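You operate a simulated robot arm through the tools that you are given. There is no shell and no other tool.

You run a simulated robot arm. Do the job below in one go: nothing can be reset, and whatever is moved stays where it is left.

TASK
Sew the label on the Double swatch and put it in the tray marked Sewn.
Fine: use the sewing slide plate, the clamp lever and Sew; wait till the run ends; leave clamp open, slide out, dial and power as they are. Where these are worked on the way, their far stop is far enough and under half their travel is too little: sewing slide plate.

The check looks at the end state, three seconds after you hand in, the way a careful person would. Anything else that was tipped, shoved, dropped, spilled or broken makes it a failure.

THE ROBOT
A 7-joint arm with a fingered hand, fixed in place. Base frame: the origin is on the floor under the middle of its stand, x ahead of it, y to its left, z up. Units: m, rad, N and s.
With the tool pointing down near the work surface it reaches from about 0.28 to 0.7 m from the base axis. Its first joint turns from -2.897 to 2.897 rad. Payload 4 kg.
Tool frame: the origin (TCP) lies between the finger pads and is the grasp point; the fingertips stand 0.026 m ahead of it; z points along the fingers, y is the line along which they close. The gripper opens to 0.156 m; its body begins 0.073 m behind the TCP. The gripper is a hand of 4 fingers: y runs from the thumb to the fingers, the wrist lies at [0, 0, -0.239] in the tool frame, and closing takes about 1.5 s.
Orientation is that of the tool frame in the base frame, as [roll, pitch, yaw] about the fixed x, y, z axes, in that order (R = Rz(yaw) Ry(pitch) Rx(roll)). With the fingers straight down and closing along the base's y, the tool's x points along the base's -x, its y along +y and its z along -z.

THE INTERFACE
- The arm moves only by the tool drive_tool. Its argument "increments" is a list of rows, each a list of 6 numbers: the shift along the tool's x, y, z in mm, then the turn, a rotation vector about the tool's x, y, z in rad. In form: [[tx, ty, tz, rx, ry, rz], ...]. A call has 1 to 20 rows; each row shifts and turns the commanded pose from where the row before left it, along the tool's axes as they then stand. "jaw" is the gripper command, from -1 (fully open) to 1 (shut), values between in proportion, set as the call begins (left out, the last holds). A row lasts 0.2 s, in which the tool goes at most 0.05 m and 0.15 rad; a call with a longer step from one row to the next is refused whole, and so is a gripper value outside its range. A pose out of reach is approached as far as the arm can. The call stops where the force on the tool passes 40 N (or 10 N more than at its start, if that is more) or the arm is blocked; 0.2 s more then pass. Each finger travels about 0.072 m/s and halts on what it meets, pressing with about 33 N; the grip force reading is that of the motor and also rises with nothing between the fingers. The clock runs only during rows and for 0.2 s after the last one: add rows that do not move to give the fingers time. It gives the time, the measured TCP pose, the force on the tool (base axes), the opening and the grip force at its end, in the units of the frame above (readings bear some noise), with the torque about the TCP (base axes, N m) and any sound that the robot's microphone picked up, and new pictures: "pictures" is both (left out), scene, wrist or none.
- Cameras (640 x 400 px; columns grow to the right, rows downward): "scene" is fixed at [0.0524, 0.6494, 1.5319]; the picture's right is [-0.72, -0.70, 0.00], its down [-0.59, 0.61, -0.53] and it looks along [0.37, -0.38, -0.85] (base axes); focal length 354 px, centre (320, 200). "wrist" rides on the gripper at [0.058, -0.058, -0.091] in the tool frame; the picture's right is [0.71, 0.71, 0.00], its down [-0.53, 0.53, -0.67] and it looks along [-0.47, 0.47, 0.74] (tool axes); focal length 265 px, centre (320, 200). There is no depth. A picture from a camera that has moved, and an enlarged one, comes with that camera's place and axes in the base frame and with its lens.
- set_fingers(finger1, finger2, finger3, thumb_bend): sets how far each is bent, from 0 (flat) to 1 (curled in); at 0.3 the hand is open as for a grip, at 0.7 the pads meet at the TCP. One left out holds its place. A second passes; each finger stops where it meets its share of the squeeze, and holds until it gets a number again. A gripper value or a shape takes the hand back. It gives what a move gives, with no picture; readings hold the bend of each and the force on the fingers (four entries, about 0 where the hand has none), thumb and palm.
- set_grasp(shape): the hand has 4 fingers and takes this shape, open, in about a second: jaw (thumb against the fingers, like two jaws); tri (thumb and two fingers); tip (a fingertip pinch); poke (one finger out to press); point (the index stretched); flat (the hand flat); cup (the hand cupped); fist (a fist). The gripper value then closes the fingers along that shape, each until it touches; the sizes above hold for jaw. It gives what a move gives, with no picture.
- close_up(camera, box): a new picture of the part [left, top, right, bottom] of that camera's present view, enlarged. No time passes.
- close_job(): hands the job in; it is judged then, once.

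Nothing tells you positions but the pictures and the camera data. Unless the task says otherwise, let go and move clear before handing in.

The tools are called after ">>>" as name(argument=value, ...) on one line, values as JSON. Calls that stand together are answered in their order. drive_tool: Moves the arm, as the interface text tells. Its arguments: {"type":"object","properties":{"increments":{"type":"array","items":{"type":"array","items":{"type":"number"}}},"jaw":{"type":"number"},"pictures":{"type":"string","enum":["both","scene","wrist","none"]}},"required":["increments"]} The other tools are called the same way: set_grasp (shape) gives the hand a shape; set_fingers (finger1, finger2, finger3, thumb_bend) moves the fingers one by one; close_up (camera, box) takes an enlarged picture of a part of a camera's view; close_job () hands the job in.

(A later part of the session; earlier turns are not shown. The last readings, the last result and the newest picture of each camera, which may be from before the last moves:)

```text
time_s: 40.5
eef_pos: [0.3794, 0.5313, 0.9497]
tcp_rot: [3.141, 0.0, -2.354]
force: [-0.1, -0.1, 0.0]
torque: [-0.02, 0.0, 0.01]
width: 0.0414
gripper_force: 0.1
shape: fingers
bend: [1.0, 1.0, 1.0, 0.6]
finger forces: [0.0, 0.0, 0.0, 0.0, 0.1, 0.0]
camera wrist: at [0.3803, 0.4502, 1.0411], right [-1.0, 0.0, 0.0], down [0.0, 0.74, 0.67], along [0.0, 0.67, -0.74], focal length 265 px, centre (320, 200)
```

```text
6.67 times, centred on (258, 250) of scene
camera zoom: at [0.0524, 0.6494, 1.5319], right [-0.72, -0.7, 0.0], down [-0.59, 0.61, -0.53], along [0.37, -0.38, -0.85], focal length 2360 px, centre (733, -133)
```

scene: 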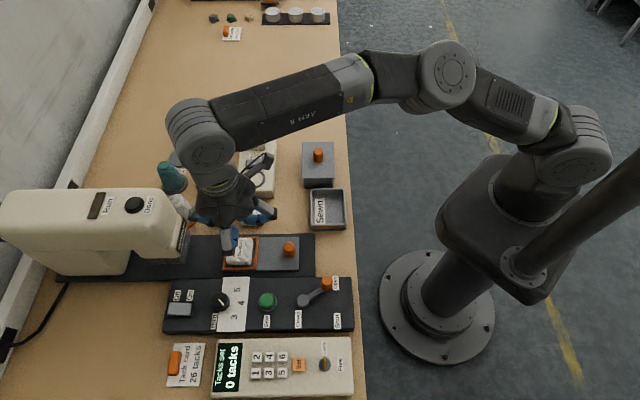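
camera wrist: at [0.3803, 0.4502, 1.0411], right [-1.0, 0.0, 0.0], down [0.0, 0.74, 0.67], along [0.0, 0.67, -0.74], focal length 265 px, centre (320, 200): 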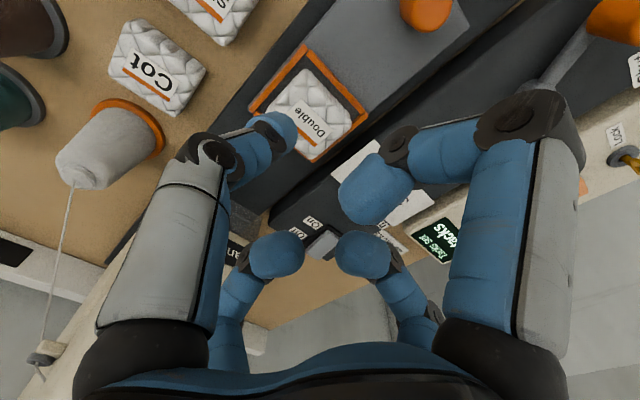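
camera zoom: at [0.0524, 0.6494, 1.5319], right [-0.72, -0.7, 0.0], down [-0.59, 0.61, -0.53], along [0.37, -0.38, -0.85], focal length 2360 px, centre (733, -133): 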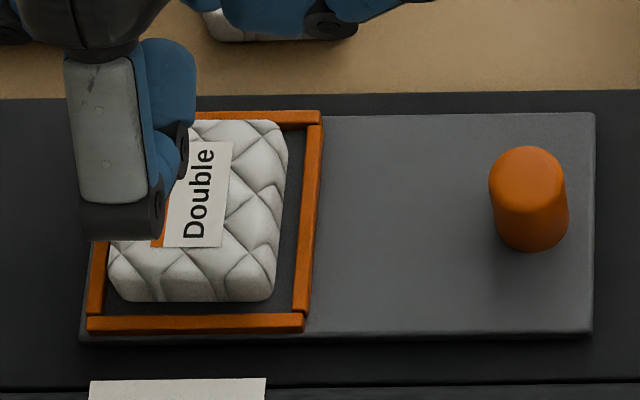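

The swatch now lies flat and centred inside the frame (label z about 0.842, clear of the guard). Next I'll form a single pushing finger (finger 2 out, the others curled) and go behind the slide knob.

>>> set_grasp(shape="jaw")

>>> set_grasp(shape="poke")

>>> set_fingers(finger2=0.65)

>>> drive_tool(increments=[[35, 0, 0, 0, 0, 0], [35, -10, 0, 0, 0, 0], [35, -5.5, 0, 0, 0, 0], [23, 0, 0, 0, 0, 0], [0, 0, 0, 0, 0, 0]], pictures="both")

```text
time_s: 41.4
eef_pos: [0.3804, 0.5315, 0.9502]
tcp_rot: [-3.141, -0.002, -2.351]
force: [0.6, -0.2, -0.2]
torque: [0.01, 0.0, -0.03]
width: 0.1558
gripper_force: 0.0
shape: jaw
bend: [0.3, 0.3, 0.3, 0.3]
finger forces: [0.1, 0.0, 0.0, 0.1, 0.1, 0.1]
```

```text
time_s: 42.3
eef_pos: [0.3804, 0.5315, 0.9504]
tcp_rot: [3.141, 0.0, -2.354]
force: [0.3, -0.4, -0.5]
torque: [-0.03, 0.0, -0.04]
width: 0.0
gripper_force: 0.0
shape: poke
bend: [1.0, 1.0, 1.0, 0.91]
finger forces: [0.0, 0.0, 0.1, 0.0, 0.1, 0.0]
```

```text
time_s: 43.3
eef_pos: [0.3797, 0.5304, 0.9507]
tcp_rot: [-3.141, 0.0, -2.353]
force: [-0.3, 0.2, -0.2]
torque: [0.02, 0.02, -0.01]
width: 0.0298
gripper_force: 0.0
shape: fingers
bend: [1.0, 0.65, 1.0, 0.91]
finger forces: [0.1, 0.1, 0.0, 0.0, 0.0, 0.0]
```

```text
time_s: 44.5
eef_pos: [0.3003, 0.4291, 0.9496]
tcp_rot: [-3.141, 0.0, -2.353]
force: [0.7, -0.8, 1.0]
torque: [-0.03, 0.03, 0.04]
width: 0.0299
gripper_force: 0.0
shape: fingers
bend: [1.0, 0.65, 1.0, 0.91]
finger forces: [0.0, 0.0, 0.1, 0.0, 0.1, 0.0]
camera wrist: at [0.3022, 0.3488, 1.0406], right [-1.0, 0.0, 0.0], down [0.0, 0.74, 0.67], along [0.0, 0.67, -0.74], focal length 265 px, centre (320, 200)
```

scene: 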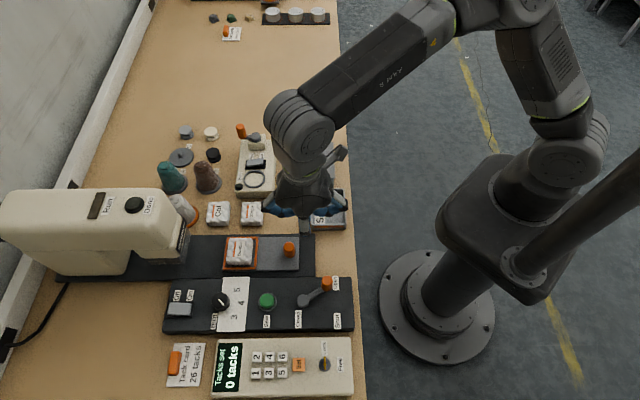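
wrist: 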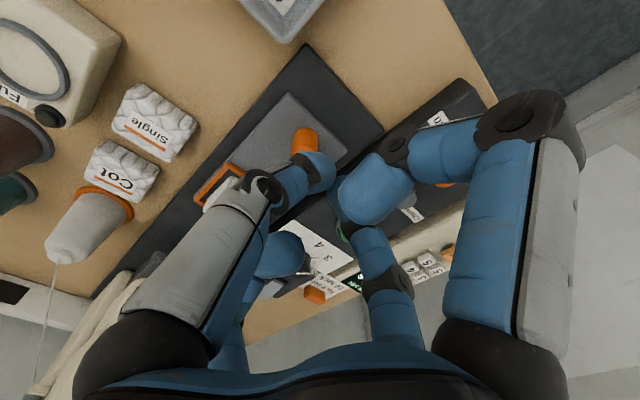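

I'm behind and slightly beside the knob (p about 0.518). I'll descend part of the way and check finger 2's alignment with the knob.

>>> drive_tool(increments=[[0, 0, 30, 0, 0, 0], [0, 0, 30, 0, 0, 0], [0, 0, 0, 0, 0, 0]], pictures="both")

>>> close_up(camera="scene", box=[250, 200, 346, 260])

>>> close_up(camera="wrist", box=[220, 80, 460, 230])

```text
time_s: 45.3
eef_pos: [0.3025, 0.4291, 0.8884]
tcp_rot: [3.141, -0.001, -2.353]
force: [0.3, 0.9, -0.6]
torque: [0.03, -0.05, -0.02]
width: 0.03
gripper_force: 0.1
shape: fingers
bend: [1.0, 0.65, 1.0, 0.91]
finger forces: [0.0, 0.1, 0.0, 0.0, 0.0, 0.0]
camera wrist: at [0.3032, 0.3488, 0.9792], right [-1.0, 0.0, 0.0], down [0.0, 0.74, 0.67], along [0.0, 0.67, -0.74], focal length 265 px, centre (320, 200)
```

scene: 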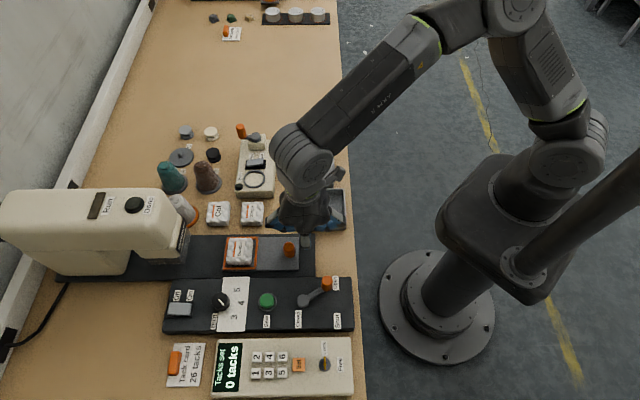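
wrist: 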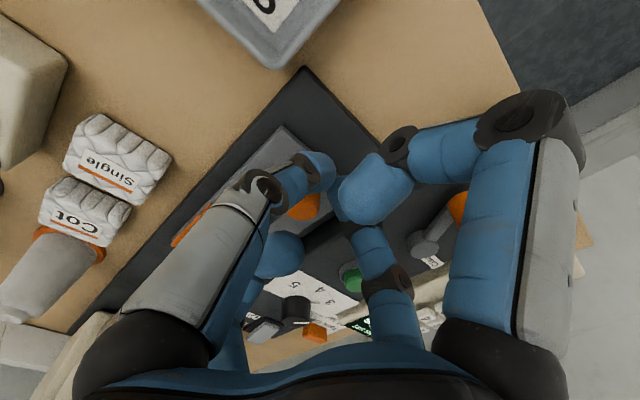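

```text
6.67 times, centred on (298, 230) of scene
camera zoom: at [0.0524, 0.6494, 1.5319], right [-0.72, -0.7, 0.0], down [-0.59, 0.61, -0.53], along [0.37, -0.38, -0.85], focal length 2360 px, centre (467, 0)
```

zoom: 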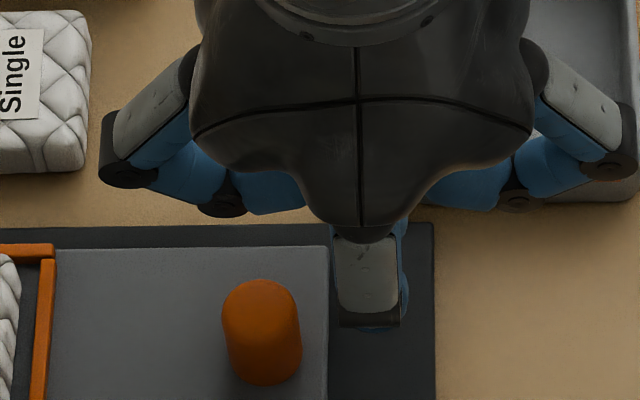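

```text
2.67 times, centred on (340, 155) of wrist
camera zoom: at [0.3032, 0.3488, 0.9792], right [-1.0, 0.0, 0.0], down [0.0, 0.74, 0.67], along [0.0, 0.67, -0.74], focal length 708 px, centre (267, 320)
```

zoom: 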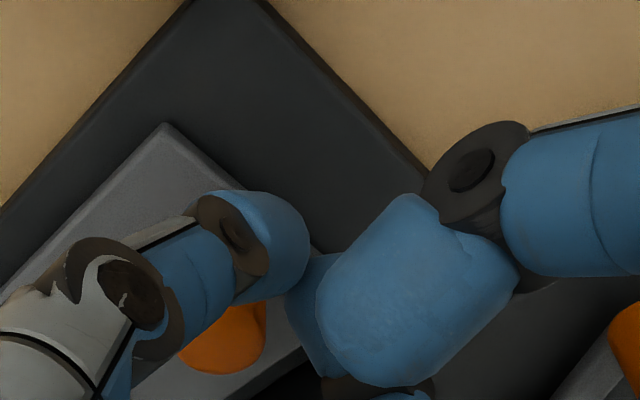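

The thumb and finger 2 tips together make a pusher just behind the knob. I'll descend the last bit and push the slide inwards (tool −x) in steps, watching force.

>>> drive_tool(increments=[[0, 0, 15, 0, 0, 0], [0, 0, 7, 0, 0, 0], [-8, 0, 0, 0, 0, 0], [-8, 0, 0, 0, 0, 0], [-8, 0, 0, 0, 0, 0], [0, 0, 0, 0, 0, 0]], pictures="both")

>>> close_up(camera="scene", box=[210, 210, 338, 290])

```text
time_s: 46.7
eef_pos: [0.3188, 0.4465, 0.8658]
tcp_rot: [-3.141, -0.001, -2.352]
force: [-2.5, -1.2, 0.2]
torque: [0.0, 0.06, 0.06]
width: 0.0301
gripper_force: 0.9
shape: fingers
bend: [1.0, 0.65, 1.0, 0.91]
finger forces: [0.0, 2.3, 0.1, 0.0, 0.0, 0.0]
camera wrist: at [0.3197, 0.3653, 0.9572], right [-1.0, 0.0, 0.0], down [0.0, 0.74, 0.67], along [0.0, 0.67, -0.74], focal length 265 px, centre (320, 200)
```

scene: 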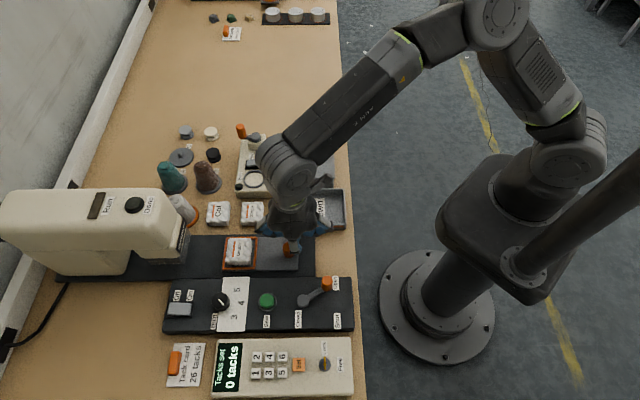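
wrist: 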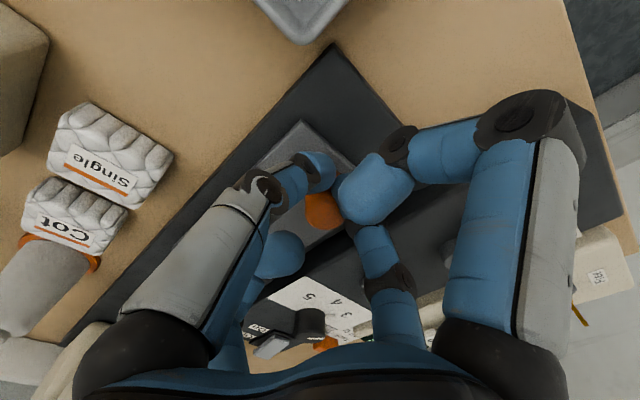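

```text
5.00 times, centred on (274, 250) of scene
camera zoom: at [0.0524, 0.6494, 1.5319], right [-0.72, -0.7, 0.0], down [-0.59, 0.61, -0.53], along [0.37, -0.38, -0.85], focal length 1770 px, centre (550, -50)
```

zoom: 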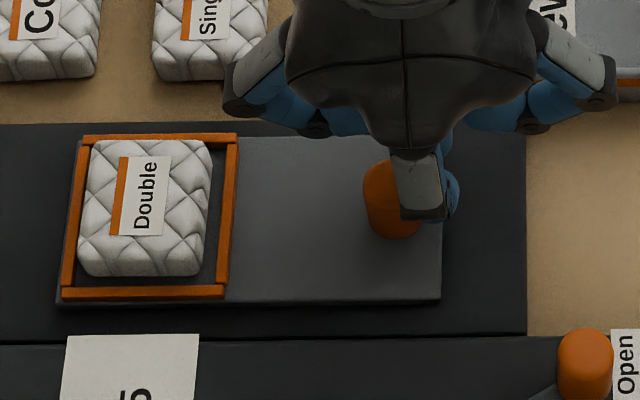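

Contact: the slide is moving under only about 3 N, and the swatch rides along in the frame. I'll keep pushing inwards.

>>> drive_tool(increments=[[-10, 0, 0, 0, 0, 0], [-10, 0, 0, 0, 0, 0], [-10, 0, 0, 0, 0, 0], [-10, 0, 0, 0, 0, 0], [-10, 0, 0, 0, 0, 0], [-10, 0, 0, 0, 0, 0], [0, 0, 0, 0, 0, 0]], pictures="both")

>>> close_up(camera="scene", box=[150, 180, 310, 280])

```text
time_s: 48.3
eef_pos: [0.3616, 0.4879, 0.8664]
tcp_rot: [-3.14, 0.0, -2.35]
force: [-0.2, 0.4, 0.2]
torque: [-0.02, 0.03, 0.03]
width: 0.03
gripper_force: 0.0
shape: fingers
bend: [1.0, 0.65, 1.0, 0.91]
finger forces: [0.0, 0.2, 0.1, 0.0, 0.1, 0.0]
camera wrist: at [0.3625, 0.4082, 0.9584], right [-1.0, 0.0, 0.0], down [0.0, 0.74, 0.67], along [0.0, 0.67, -0.74], focal length 265 px, centre (320, 200)
```

scene: 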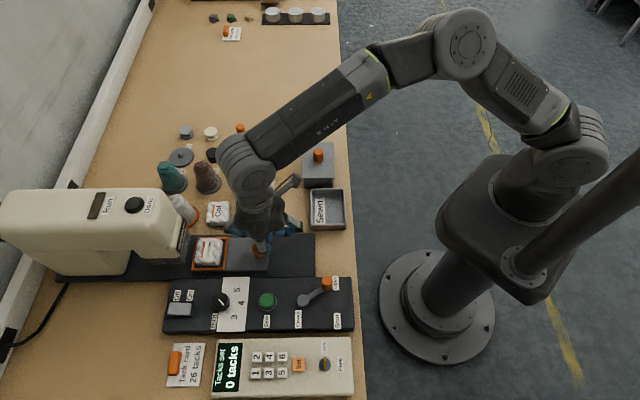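
wrist: 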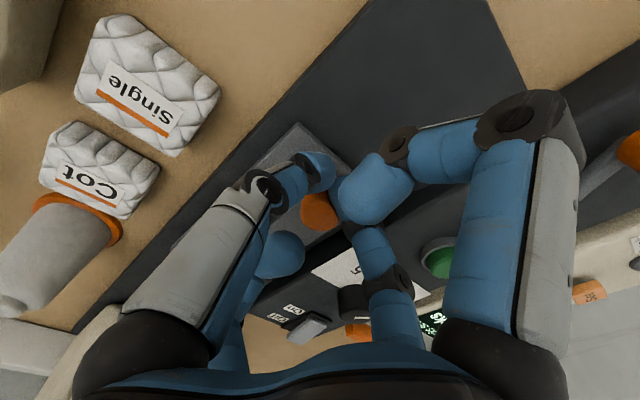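

```text
4.00 times, centred on (230, 230) of scene
camera zoom: at [0.0524, 0.6494, 1.5319], right [-0.72, -0.7, 0.0], down [-0.59, 0.61, -0.53], along [0.37, -0.38, -0.85], focal length 1416 px, centre (680, 80)
```

zoom: 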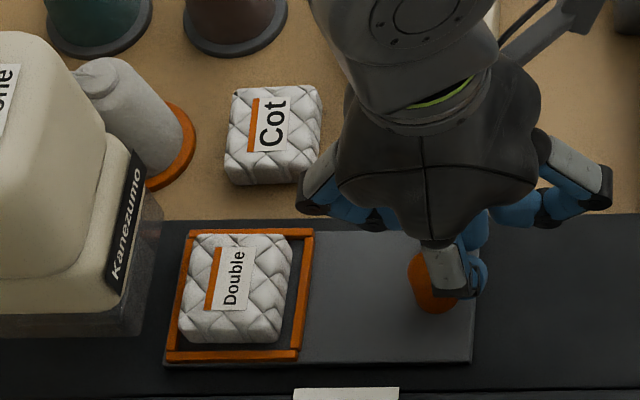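

Sliding smoothly. I'll continue until the far stop, watching for the force rise.

>>> drive_tool(increments=[[-8, 0, 0, 0, 0, 0], [-8, 0, 0, 0, 0, 0], [-8, 0, 0, 0, 0, 0], [-8, 0, 0, 0, 0, 0], [-8, 0, 0, 0, 0, 0], [0, 0, 0, 0, 0, 0]], pictures="both")

>>> close_up(camera="scene", box=[150, 180, 310, 280])

```text
time_s: 49.7
eef_pos: [0.3906, 0.5186, 0.8665]
tcp_rot: [3.141, 0.001, -2.352]
force: [-0.3, -1.1, 0.0]
torque: [0.03, 0.01, 0.0]
width: 0.0298
gripper_force: 0.6
shape: fingers
bend: [1.0, 0.65, 1.0, 0.91]
finger forces: [0.1, 0.4, 0.1, 0.0, 0.0, 0.0]
camera wrist: at [0.3905, 0.4374, 0.957], right [-1.0, 0.0, 0.0], down [0.0, 0.74, 0.67], along [0.0, 0.67, -0.74], focal length 265 px, centre (320, 200)
```

scene: 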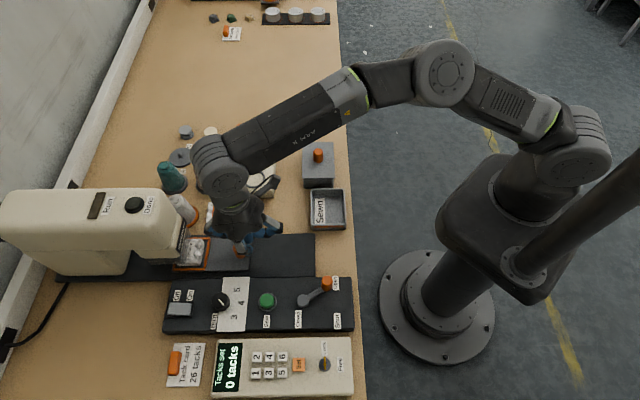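
wrist: 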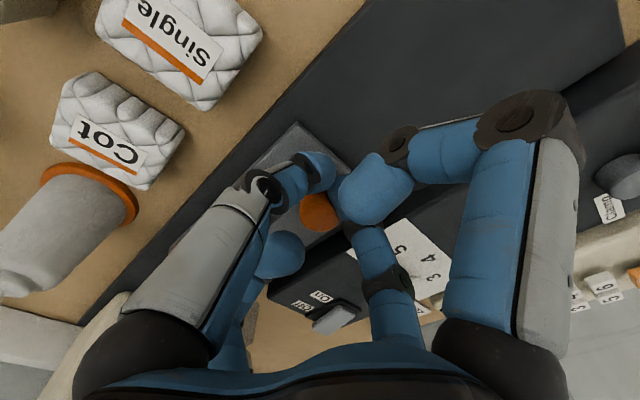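

```text
4.00 times, centred on (230, 230) of scene
camera zoom: at [0.0524, 0.6494, 1.5319], right [-0.72, -0.7, 0.0], down [-0.59, 0.61, -0.53], along [0.37, -0.38, -0.85], focal length 1416 px, centre (680, 80)
```

zoom: 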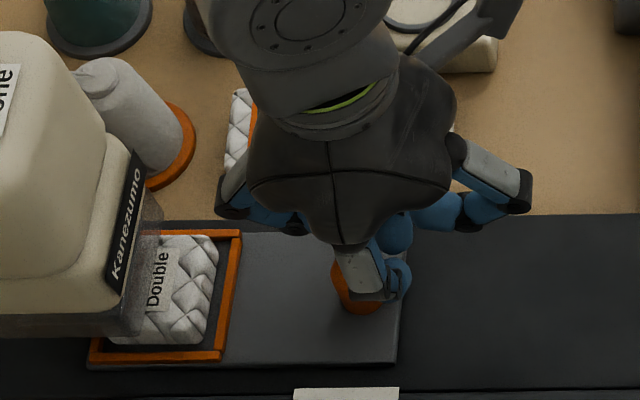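

The swatch is going under the guard cleanly. I'll keep pushing in smaller steps to the stop.

>>> drive_tool(increments=[[-6, 0, 0, 0, 0, 0], [-6, 0, 0, 0, 0, 0], [-6, 0, 0, 0, 0, 0], [-5, 0, 0, 0, 0, 0], [0, 0, 0, 0, 0, 0]], pictures="both")

>>> close_up(camera="scene", box=[150, 180, 310, 280])

```text
time_s: 50.9
eef_pos: [0.4048, 0.5336, 0.8665]
tcp_rot: [-3.141, -0.001, -2.354]
force: [-0.4, 0.3, -0.2]
torque: [0.02, -0.01, -0.03]
width: 0.0296
gripper_force: 0.0
shape: fingers
bend: [1.0, 0.65, 1.0, 0.91]
finger forces: [0.0, 0.0, 0.1, 0.0, 0.1, 0.0]
camera wrist: at [0.4062, 0.4526, 0.9577], right [-1.0, 0.0, 0.0], down [0.0, 0.74, 0.67], along [0.0, 0.67, -0.74], focal length 265 px, centre (320, 200)
```

scene: 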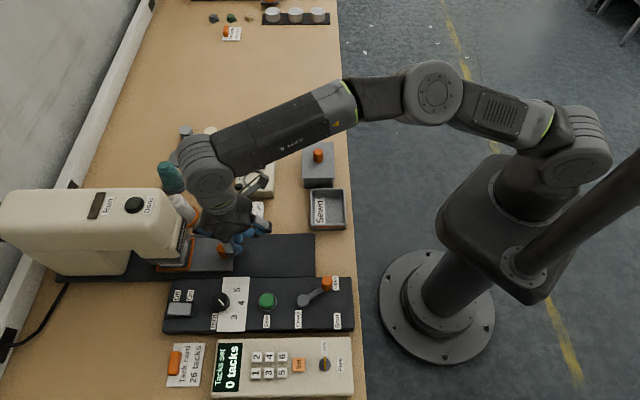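
wrist: 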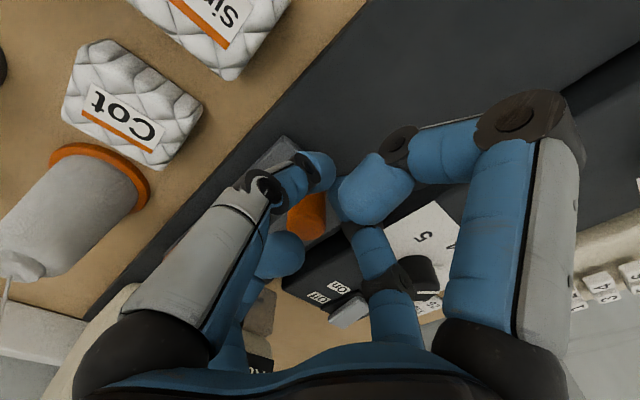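

```text
4.00 times, centred on (230, 230) of scene
camera zoom: at [0.0524, 0.6494, 1.5319], right [-0.72, -0.7, 0.0], down [-0.59, 0.61, -0.53], along [0.37, -0.38, -0.85], focal length 1416 px, centre (680, 80)
```

zoom: 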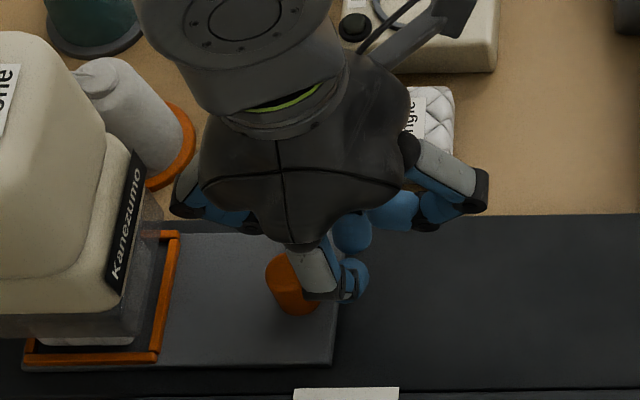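

The slide seems to have run on ahead of the finger (knob now at p about 0.698, about 14 cm of travel). I'll nudge a little further to confirm it is at its far stop, keeping the hand clear of the guard.

>>> drive_tool(increments=[[-4, 0, 0, 0, 0, 0], [-4, 0, 0, 0, 0, 0], [0, 0, 0, 0, 0, 0]], pictures="scene")

>>> close_up(camera="scene", box=[150, 180, 310, 280])

```text
time_s: 51.7
eef_pos: [0.4107, 0.5392, 0.8664]
tcp_rot: [-3.14, 0.0, -2.353]
force: [0.5, 0.7, -0.4]
torque: [-0.02, 0.02, 0.01]
width: 0.0299
gripper_force: 0.0
shape: fingers
bend: [1.0, 0.65, 1.0, 0.91]
finger forces: [0.0, 0.0, 0.0, 0.1, 0.0, 0.0]
```

scene: 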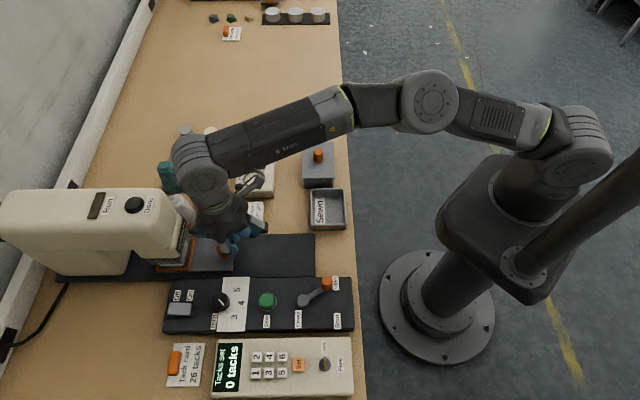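

```text
4.00 times, centred on (230, 230) of scene
camera zoom: at [0.0524, 0.6494, 1.5319], right [-0.72, -0.7, 0.0], down [-0.59, 0.61, -0.53], along [0.37, -0.38, -0.85], focal length 1416 px, centre (680, 80)
```

zoom: 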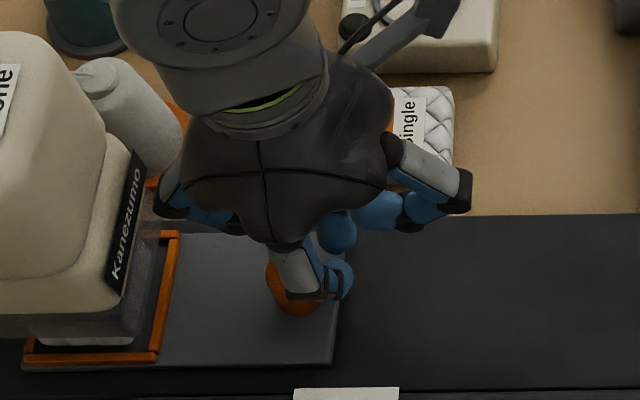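

The knob hasn't moved and there's still no contact, so the slide probably snapped to its stop. One last small push will confirm it.

>>> drive_tool(increments=[[-3, 0, 0, 0, 0, 0], [-2, 0, 0, 0, 0, 0], [0, 0, 0, 0, 0, 0]], pictures="both")

>>> close_up(camera="scene", box=[150, 180, 310, 280])

```text
time_s: 52.5
eef_pos: [0.4145, 0.5435, 0.8662]
tcp_rot: [3.14, 0.0, -2.353]
force: [-0.5, -0.2, 1.6]
torque: [-0.02, -0.01, 0.01]
width: 0.0298
gripper_force: 0.2
shape: fingers
bend: [1.0, 0.65, 1.0, 0.91]
finger forces: [0.0, 0.8, 0.0, 0.1, 0.1, 0.0]
camera wrist: at [0.4154, 0.4618, 0.9574], right [-1.0, 0.0, 0.0], down [0.0, 0.74, 0.67], along [0.0, 0.67, -0.74], focal length 265 px, centre (320, 200)
```

scene: 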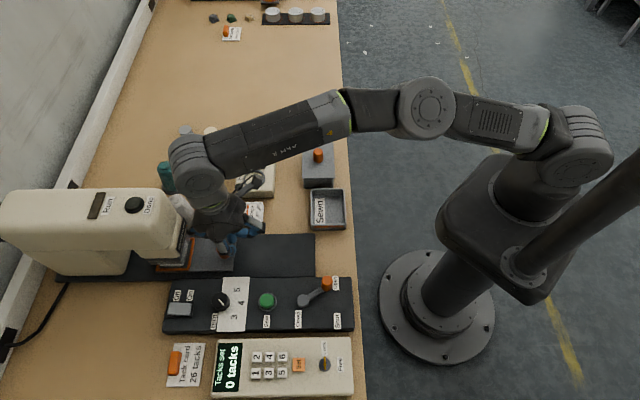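
wrist: 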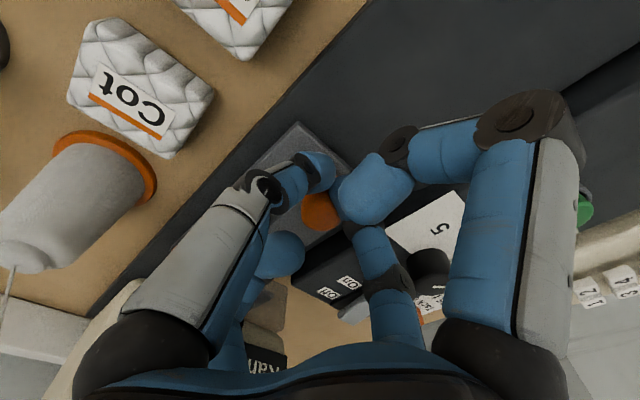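

```text
4.00 times, centred on (230, 230) of scene
camera zoom: at [0.0524, 0.6494, 1.5319], right [-0.72, -0.7, 0.0], down [-0.59, 0.61, -0.53], along [0.37, -0.38, -0.85], focal length 1416 px, centre (680, 80)
```

zoom: 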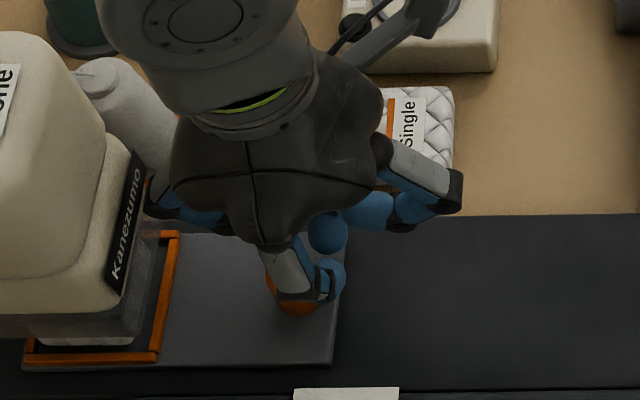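

The finger just touches the knob and the slide stays put, so it is fully in under the head. I'll back off, rise, re-form the thumb and finger-2 cage, and move over the clamp lever.

>>> drive_tool(increments=[[15, 0, 0, 0, 0, 0], [15, 0, 0, 0, 0, 0], [0, 0, -40, 0, 0, 0], [0, 0, -45, 0, 0, 0], [0, 0, 0, 0, 0, 0]], pictures="none")

>>> set_grasp(shape="jaw")

>>> set_grasp(shape="poke")

>>> set_fingers(finger2=0.45, thumb_bend=0.45)

>>> drive_tool(increments=[[40, 20, -5, 0, 0, 0], [40, 20, -5, 0, 0, 0], [40, 20, -5, 0, 0, 0], [40, 20, -5, 0, 0, 0], [14, 19, 0, 0, 0, 0], [0, 0, 0, 0, 0, 0], [0, 0, 0, 0, 0, 0]], pictures="both")

>>> close_up(camera="scene", box=[60, 160, 300, 310])

```text
time_s: 53.7
eef_pos: [0.3942, 0.5208, 0.9526]
tcp_rot: [3.142, -0.001, -2.353]
force: [-0.5, -1.3, -0.2]
torque: [0.0, -0.03, -0.04]
width: 0.03
gripper_force: 0.1
shape: fingers
bend: [1.0, 0.65, 1.0, 0.91]
finger forces: [0.0, 0.0, 0.0, 0.0, 0.0, 0.1]
```

```text
time_s: 54.6
eef_pos: [0.3958, 0.5203, 0.9517]
tcp_rot: [3.14, 0.0, -2.354]
force: [0.3, -0.9, 0.6]
torque: [0.0, 0.01, -0.01]
width: 0.156
gripper_force: 0.0
shape: jaw
bend: [0.3, 0.3, 0.3, 0.3]
finger forces: [0.1, 0.0, 0.1, 0.0, 0.0, 0.1]
```

```text
time_s: 55.5
eef_pos: [0.3948, 0.5211, 0.9519]
tcp_rot: [3.141, 0.0, -2.353]
force: [0.5, -0.9, 0.1]
torque: [-0.02, 0.01, 0.0]
width: 0.0001
gripper_force: 0.1
shape: poke
bend: [1.0, 1.0, 1.0, 0.91]
finger forces: [0.0, 0.1, 0.1, 0.0, 0.1, 0.0]
```

```text
time_s: 56.5
eef_pos: [0.394, 0.5205, 0.952]
tcp_rot: [-3.14, 0.001, -2.352]
force: [0.8, -0.8, 0.8]
torque: [0.0, -0.02, 0.02]
width: 0.0617
gripper_force: 0.2
shape: fingers
bend: [1.0, 0.45, 1.0, 0.45]
finger forces: [0.1, 0.0, 0.0, 0.0, 0.0, 0.0]
```

```text
time_s: 58.1
eef_pos: [0.2008, 0.4675, 0.9732]
tcp_rot: [3.141, 0.0, -2.353]
force: [-0.4, 0.0, 0.0]
torque: [0.0, -0.02, 0.01]
width: 0.0614
gripper_force: 0.0
shape: fingers
bend: [1.0, 0.45, 1.0, 0.45]
finger forces: [0.1, 0.1, 0.0, 0.0, 0.0, 0.1]
camera wrist: at [0.202, 0.3867, 1.0635], right [-1.0, 0.0, 0.0], down [0.0, 0.74, 0.67], along [0.0, 0.67, -0.74], focal length 265 px, centre (320, 200)
```

scene: 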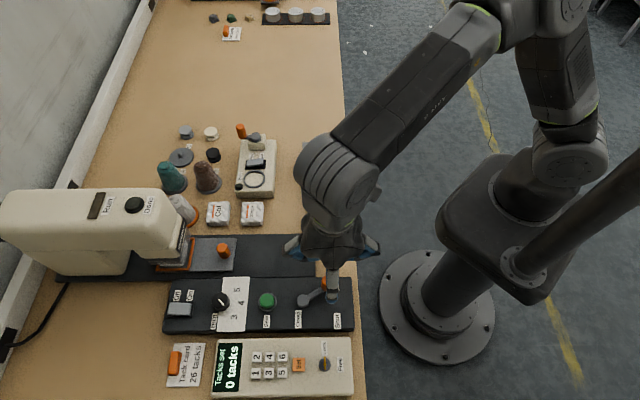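
wrist: 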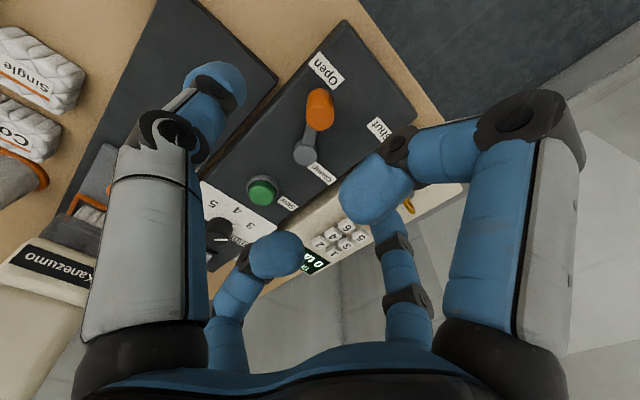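

```text
2.67 times, centred on (180, 235) of scene
camera zoom: at [0.0524, 0.6494, 1.5319], right [-0.72, -0.7, 0.0], down [-0.59, 0.61, -0.53], along [0.37, -0.38, -0.85], focal length 944 px, centre (693, 107)
```

zoom: 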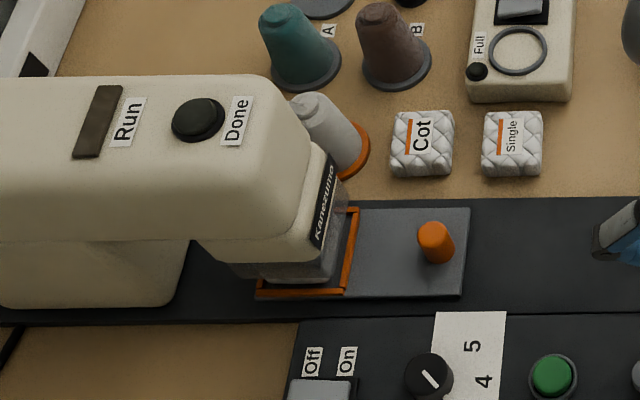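

The slide is in, with the frame under the head. I'm above the clamp lever now and will enlarge the wrist view to locate its knob exactly.

>>> close_up(camera="wrist", box=[230, 40, 430, 165])

>>> close_up(camera="scene", box=[250, 250, 378, 330])

```text
3.20 times, centred on (330, 102) of wrist
camera zoom: at [0.202, 0.3867, 1.0635], right [-1.0, 0.0, 0.0], down [0.0, 0.74, 0.67], along [0.0, 0.67, -0.74], focal length 849 px, centre (288, 512)
```

zoom: 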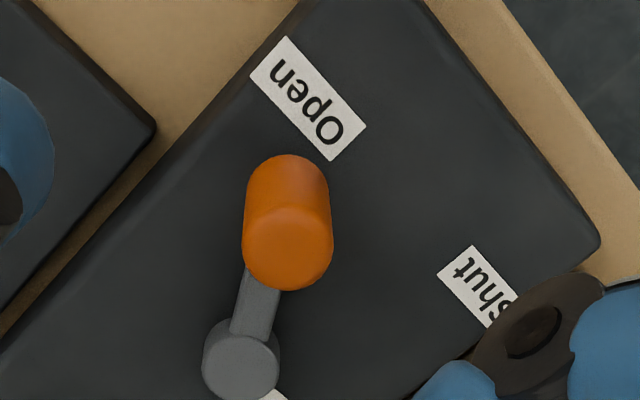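

```text
5.00 times, centred on (314, 290) of scene
camera zoom: at [0.0524, 0.6494, 1.5319], right [-0.72, -0.7, 0.0], down [-0.59, 0.61, -0.53], along [0.37, -0.38, -0.85], focal length 1770 px, centre (350, -250)
```

zoom: 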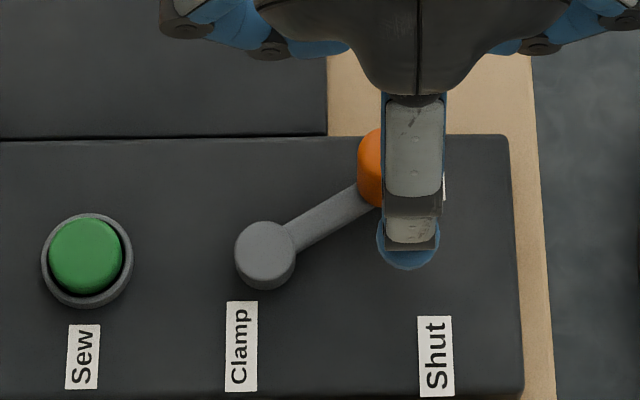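

The lever knob's top is about (0.2025, 0.474, 0.872), on an arm of about 5 cm that swings from Open to Shut. I'll curl finger 2 away and push it with the thumb pad alone.

>>> set_grasp(shape="jaw")

>>> set_grasp(shape="poke")

>>> set_fingers(thumb_bend=0.58)

>>> drive_tool(increments=[[-2, 1, 40, 0, 0, 0], [0, 0, 30, 0, 0, 0], [0, 0, 0, 0, 0, 0]], pictures="both")

>>> close_up(camera="wrist", box=[200, 60, 440, 210])

>>> close_up(camera="scene", box=[250, 250, 378, 330])

```text
time_s: 59.0
eef_pos: [0.2003, 0.4686, 0.972]
tcp_rot: [-3.141, -0.001, -2.353]
force: [-0.9, -0.3, -0.2]
torque: [0.0, 0.01, 0.0]
width: 0.156
gripper_force: 0.1
shape: jaw
bend: [0.3, 0.3, 0.3, 0.3]
finger forces: [0.0, 0.0, 0.0, 0.0, 0.0, 0.1]
```

```text
time_s: 59.9
eef_pos: [0.2007, 0.4685, 0.9717]
tcp_rot: [-3.141, 0.001, -2.352]
force: [0.2, 0.5, -0.3]
torque: [0.02, 0.0, 0.0]
width: 0.0
gripper_force: 0.0
shape: poke
bend: [1.0, 1.0, 1.0, 0.91]
finger forces: [0.1, 0.1, 0.0, 0.0, 0.0, 0.0]
```

```text
time_s: 60.9
eef_pos: [0.2009, 0.4682, 0.9727]
tcp_rot: [-3.141, -0.001, -2.354]
force: [-0.1, 0.0, -0.2]
torque: [-0.01, 0.03, 0.01]
width: 0.0453
gripper_force: 0.0
shape: fingers
bend: [1.0, 1.0, 1.0, 0.57]
finger forces: [0.0, 0.0, 0.0, 0.0, 0.1, 0.0]
```

```text
time_s: 61.7
eef_pos: [0.2017, 0.4719, 0.9026]
tcp_rot: [3.141, 0.0, -2.353]
force: [0.1, 0.1, 0.3]
torque: [0.02, 0.02, -0.04]
width: 0.0456
gripper_force: 0.0
shape: fingers
bend: [1.0, 1.0, 1.0, 0.57]
finger forces: [0.1, 0.0, 0.1, 0.0, 0.0, 0.1]
camera wrist: at [0.2028, 0.3896, 0.9935], right [-1.0, 0.0, 0.0], down [0.0, 0.74, 0.67], along [0.0, 0.67, -0.74], focal length 265 px, centre (320, 200)
```

scene: 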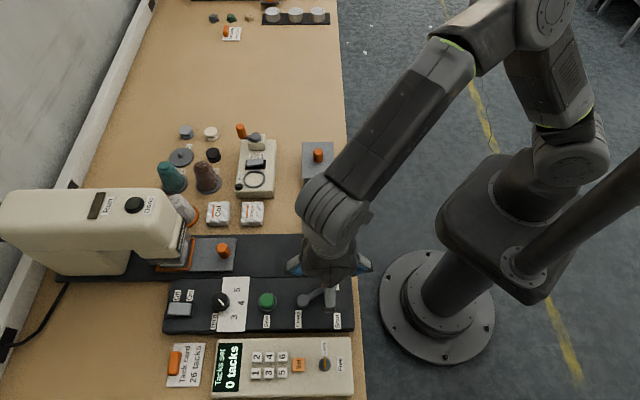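
wrist: 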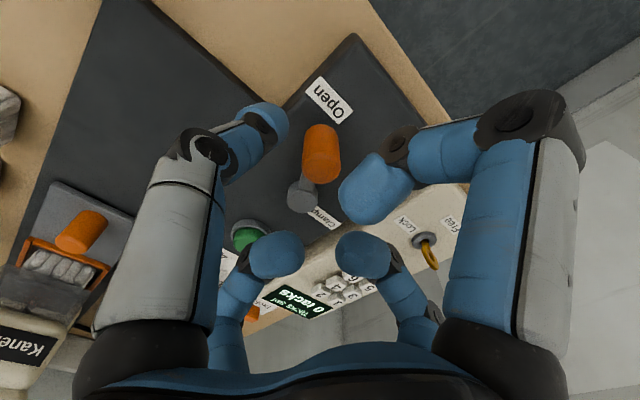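

```text
2.67 times, centred on (320, 135) of wrist
camera zoom: at [0.2028, 0.3896, 0.9935], right [-1.0, 0.0, 0.0], down [0.0, 0.74, 0.67], along [0.0, 0.67, -0.74], focal length 708 px, centre (320, 373)
```

zoom: 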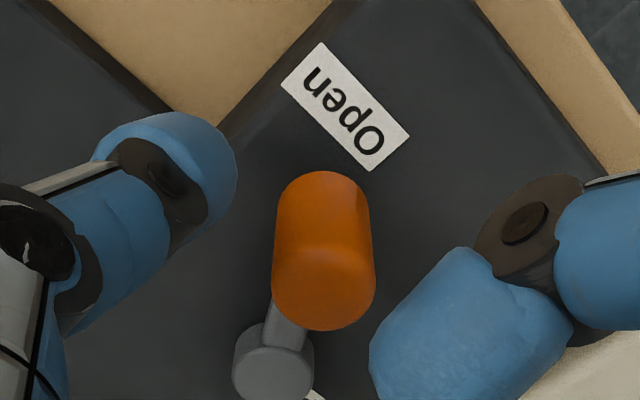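

```text
5.00 times, centred on (314, 290) of scene
camera zoom: at [0.0524, 0.6494, 1.5319], right [-0.72, -0.7, 0.0], down [-0.59, 0.61, -0.53], along [0.37, -0.38, -0.85], focal length 1770 px, centre (350, -250)
```

zoom: 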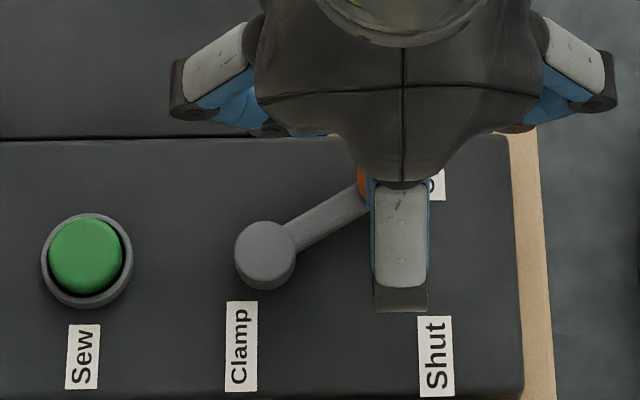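

The knob is right under the tool axis, with the thumb on its Open side. I'll descend around it and push towards Shut.

>>> drive_tool(increments=[[0, 0, 12, 0, 0, 0], [0, 0, 10, 0, 0, 0], [0, 5, 0, 0, 0, 0], [0, 5, 0, 0, 0, 0], [0, 5, 0, 0, 0, 0], [0, 5, 0, 0, 0, 0], [0, 0, 0, 0, 0, 0]], pictures="both")

>>> close_up(camera="wrist", box=[200, 60, 440, 210])

```text
time_s: 63.3
eef_pos: [0.1882, 0.4845, 0.8793]
tcp_rot: [-3.14, 0.001, -2.352]
force: [0.5, -1.6, 1.2]
torque: [-0.03, -0.01, -0.05]
width: 0.0466
gripper_force: 0.4
shape: fingers
bend: [1.0, 1.0, 1.0, 0.57]
finger forces: [0.0, 0.0, 0.1, 0.1, 1.2, 0.0]
camera wrist: at [0.1881, 0.4038, 0.9708], right [-1.0, 0.0, 0.0], down [0.0, 0.74, 0.67], along [0.0, 0.67, -0.74], focal length 265 px, centre (320, 200)
```

scene: 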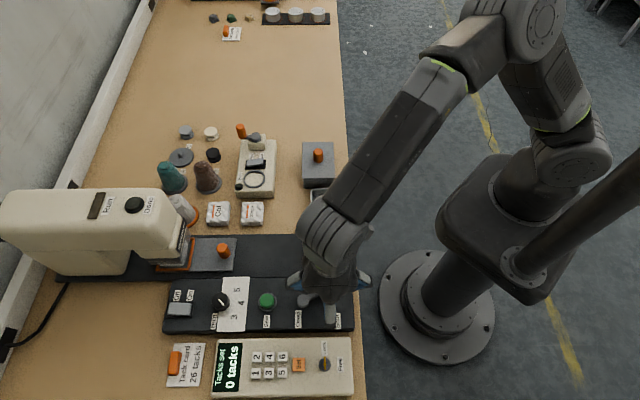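
wrist: 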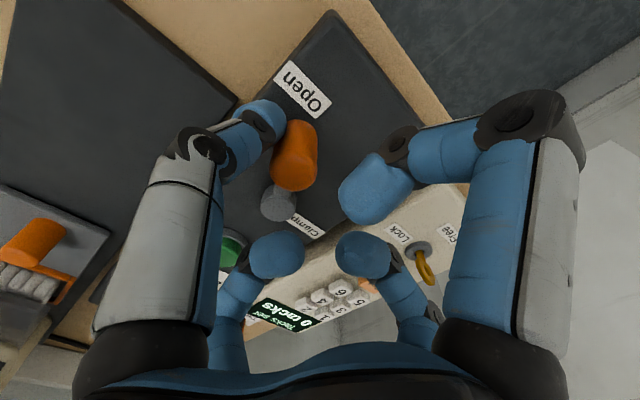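

```text
2.67 times, centred on (320, 135) of wrist
camera zoom: at [0.1881, 0.4038, 0.9708], right [-1.0, 0.0, 0.0], down [0.0, 0.74, 0.67], along [0.0, 0.67, -0.74], focal length 708 px, centre (320, 373)
```

zoom: 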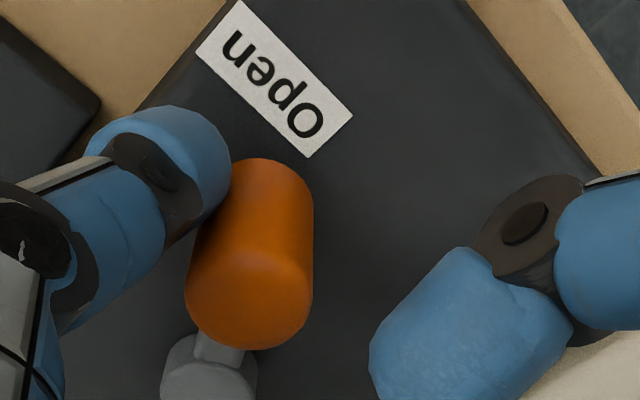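

The thumb has touched the knob. I'll keep pushing it around to Shut.

>>> drive_tool(increments=[[0, 6, 0, 0, 0, 0], [0, 6, 0, 0, 0, 0], [0, 6, 0, 0, 0, 0], [0, 6, 0, 0, 0, 0], [0, 6, 0, 0, 0, 0], [0, 6, 0, 0, 0, 0], [0, 0, 0, 0, 0, 0]], pictures="both")

>>> close_up(camera="wrist", box=[200, 60, 440, 210])

>>> close_up(camera="scene", box=[250, 250, 378, 330])

```text
time_s: 64.9
eef_pos: [0.1622, 0.5107, 0.8799]
tcp_rot: [-3.141, 0.0, -2.352]
force: [-0.4, 0.1, 0.6]
torque: [0.01, -0.01, -0.03]
width: 0.0459
gripper_force: 0.0
shape: fingers
bend: [1.0, 1.0, 1.0, 0.57]
finger forces: [0.1, 0.1, 0.1, 0.0, 0.0, 0.0]
camera wrist: at [0.163, 0.4292, 0.9709], right [-1.0, 0.0, 0.0], down [0.0, 0.74, 0.67], along [0.0, 0.67, -0.74], focal length 265 px, centre (320, 200)
```

scene: 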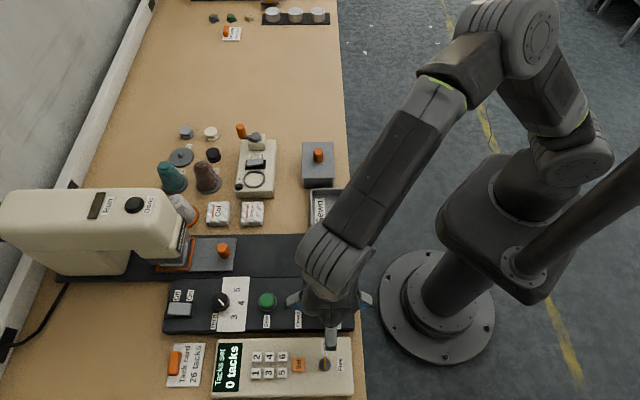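
wrist: 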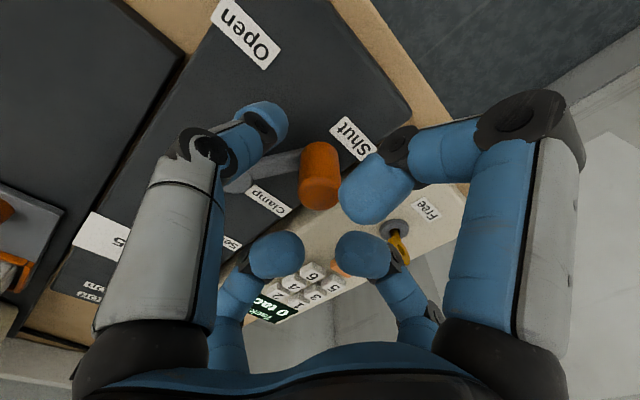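

```text
2.67 times, centred on (320, 135) of wrist
camera zoom: at [0.163, 0.4292, 0.9709], right [-1.0, 0.0, 0.0], down [0.0, 0.74, 0.67], along [0.0, 0.67, -0.74], focal length 708 px, centre (320, 373)
```

zoom: 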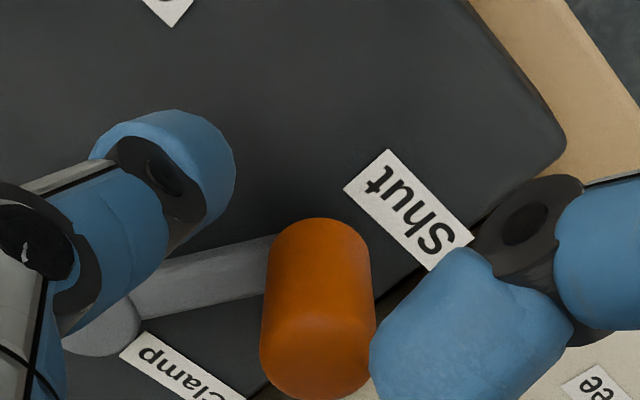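

```text
5.00 times, centred on (314, 290) of scene
camera zoom: at [0.0524, 0.6494, 1.5319], right [-0.72, -0.7, 0.0], down [-0.59, 0.61, -0.53], along [0.37, -0.38, -0.85], focal length 1770 px, centre (350, -250)
```

zoom: 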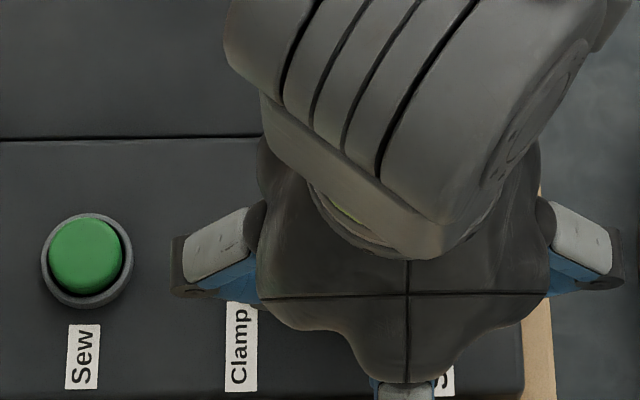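

The lever snapped over to Shut (its knob is now at q about 0.247, beside the Shut label). I'll rise, form the poke shape and move above the green Sew button.

>>> drive_tool(increments=[[0, 0, -40, 0, 0, 0], [0, 0, -30, 0, 0, 0], [0, 0, 0, 0, 0, 0]], pictures="none")

>>> set_grasp(shape="jaw")

>>> set_grasp(shape="poke")

>>> drive_tool(increments=[[-40, -9, 0, 0, 0, 0], [-40, -9, 0, 0, 0, 0], [-39, -9, 0, 0, 0, 0], [0, 0, 0, 0, 0, 0], [0, 0, 0, 0, 0, 0]], pictures="both")

>>> close_up(camera="wrist", box=[200, 60, 440, 210])

>>> close_up(camera="scene", box=[230, 250, 358, 330])

```text
time_s: 65.7
eef_pos: [0.163, 0.5091, 0.9504]
tcp_rot: [-3.141, 0.001, -2.352]
force: [0.6, 0.1, 0.9]
torque: [0.0, 0.03, 0.03]
width: 0.0458
gripper_force: 0.0
shape: fingers
bend: [1.0, 1.0, 1.0, 0.57]
finger forces: [0.1, 0.0, 0.0, 0.0, 0.0, 0.0]
```

```text
time_s: 66.6
eef_pos: [0.1623, 0.5102, 0.9505]
tcp_rot: [-3.141, 0.001, -2.354]
force: [-0.4, -0.9, 0.1]
torque: [-0.03, 0.01, 0.01]
width: 0.1556
gripper_force: 0.0
shape: jaw
bend: [0.3, 0.3, 0.3, 0.3]
finger forces: [0.1, 0.0, 0.0, 0.1, 0.0, 0.0]
```

```text
time_s: 67.5
eef_pos: [0.1643, 0.5091, 0.9499]
tcp_rot: [3.141, 0.001, -2.352]
force: [1.1, 0.5, -0.6]
torque: [0.03, -0.02, -0.02]
width: 0.0004
gripper_force: 0.0
shape: poke
bend: [1.0, 1.0, 1.0, 0.91]
finger forces: [0.0, 0.0, 0.0, 0.1, 0.0, 0.1]
```

```text
time_s: 68.7
eef_pos: [0.265, 0.5746, 0.9503]
tcp_rot: [-3.142, 0.001, -2.354]
force: [0.2, -0.5, 0.1]
torque: [0.02, -0.01, 0.0]
width: 0.0003
gripper_force: 0.0
shape: poke
bend: [1.0, 1.0, 1.0, 0.91]
finger forces: [0.0, 0.0, 0.0, 0.1, 0.0, 0.1]
camera wrist: at [0.2664, 0.4947, 1.0412], right [-1.0, 0.0, 0.0], down [0.0, 0.74, 0.67], along [0.0, 0.67, -0.74], focal length 265 px, centre (320, 200)
```

scene: 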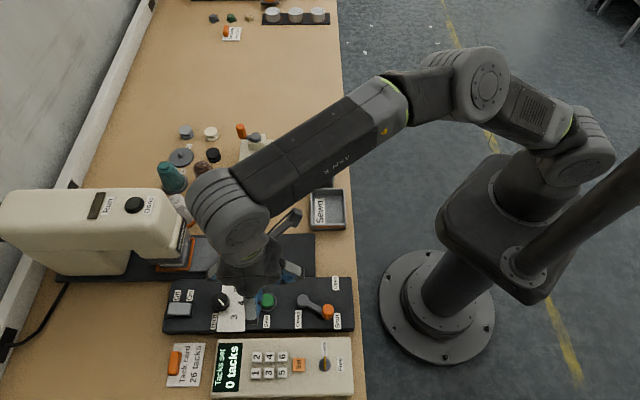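
wrist: 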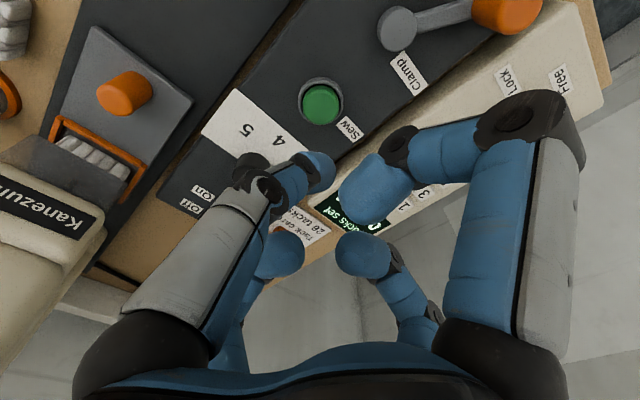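

```text
2.67 times, centred on (320, 135) of wrist
camera zoom: at [0.2664, 0.4947, 1.0412], right [-1.0, 0.0, 0.0], down [0.0, 0.74, 0.67], along [0.0, 0.67, -0.74], focal length 708 px, centre (320, 373)
```

zoom: 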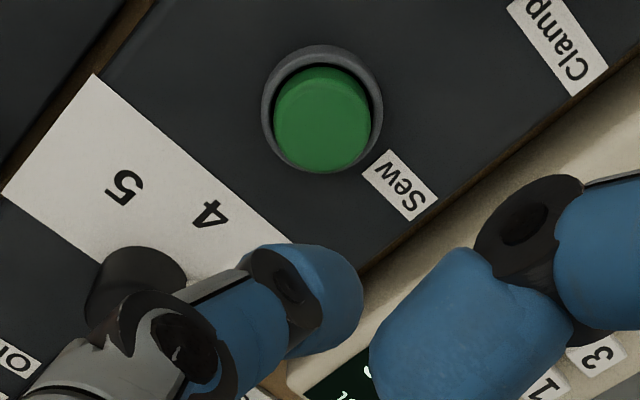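

```text
5.00 times, centred on (294, 290) of scene
camera zoom: at [0.0524, 0.6494, 1.5319], right [-0.72, -0.7, 0.0], down [-0.59, 0.61, -0.53], along [0.37, -0.38, -0.85], focal length 1770 px, centre (450, -250)
```

zoom: 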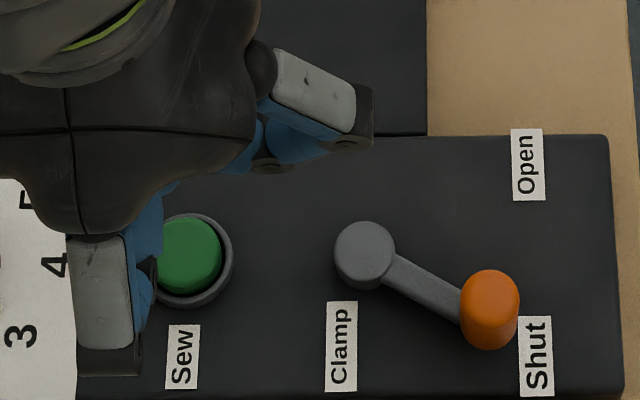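

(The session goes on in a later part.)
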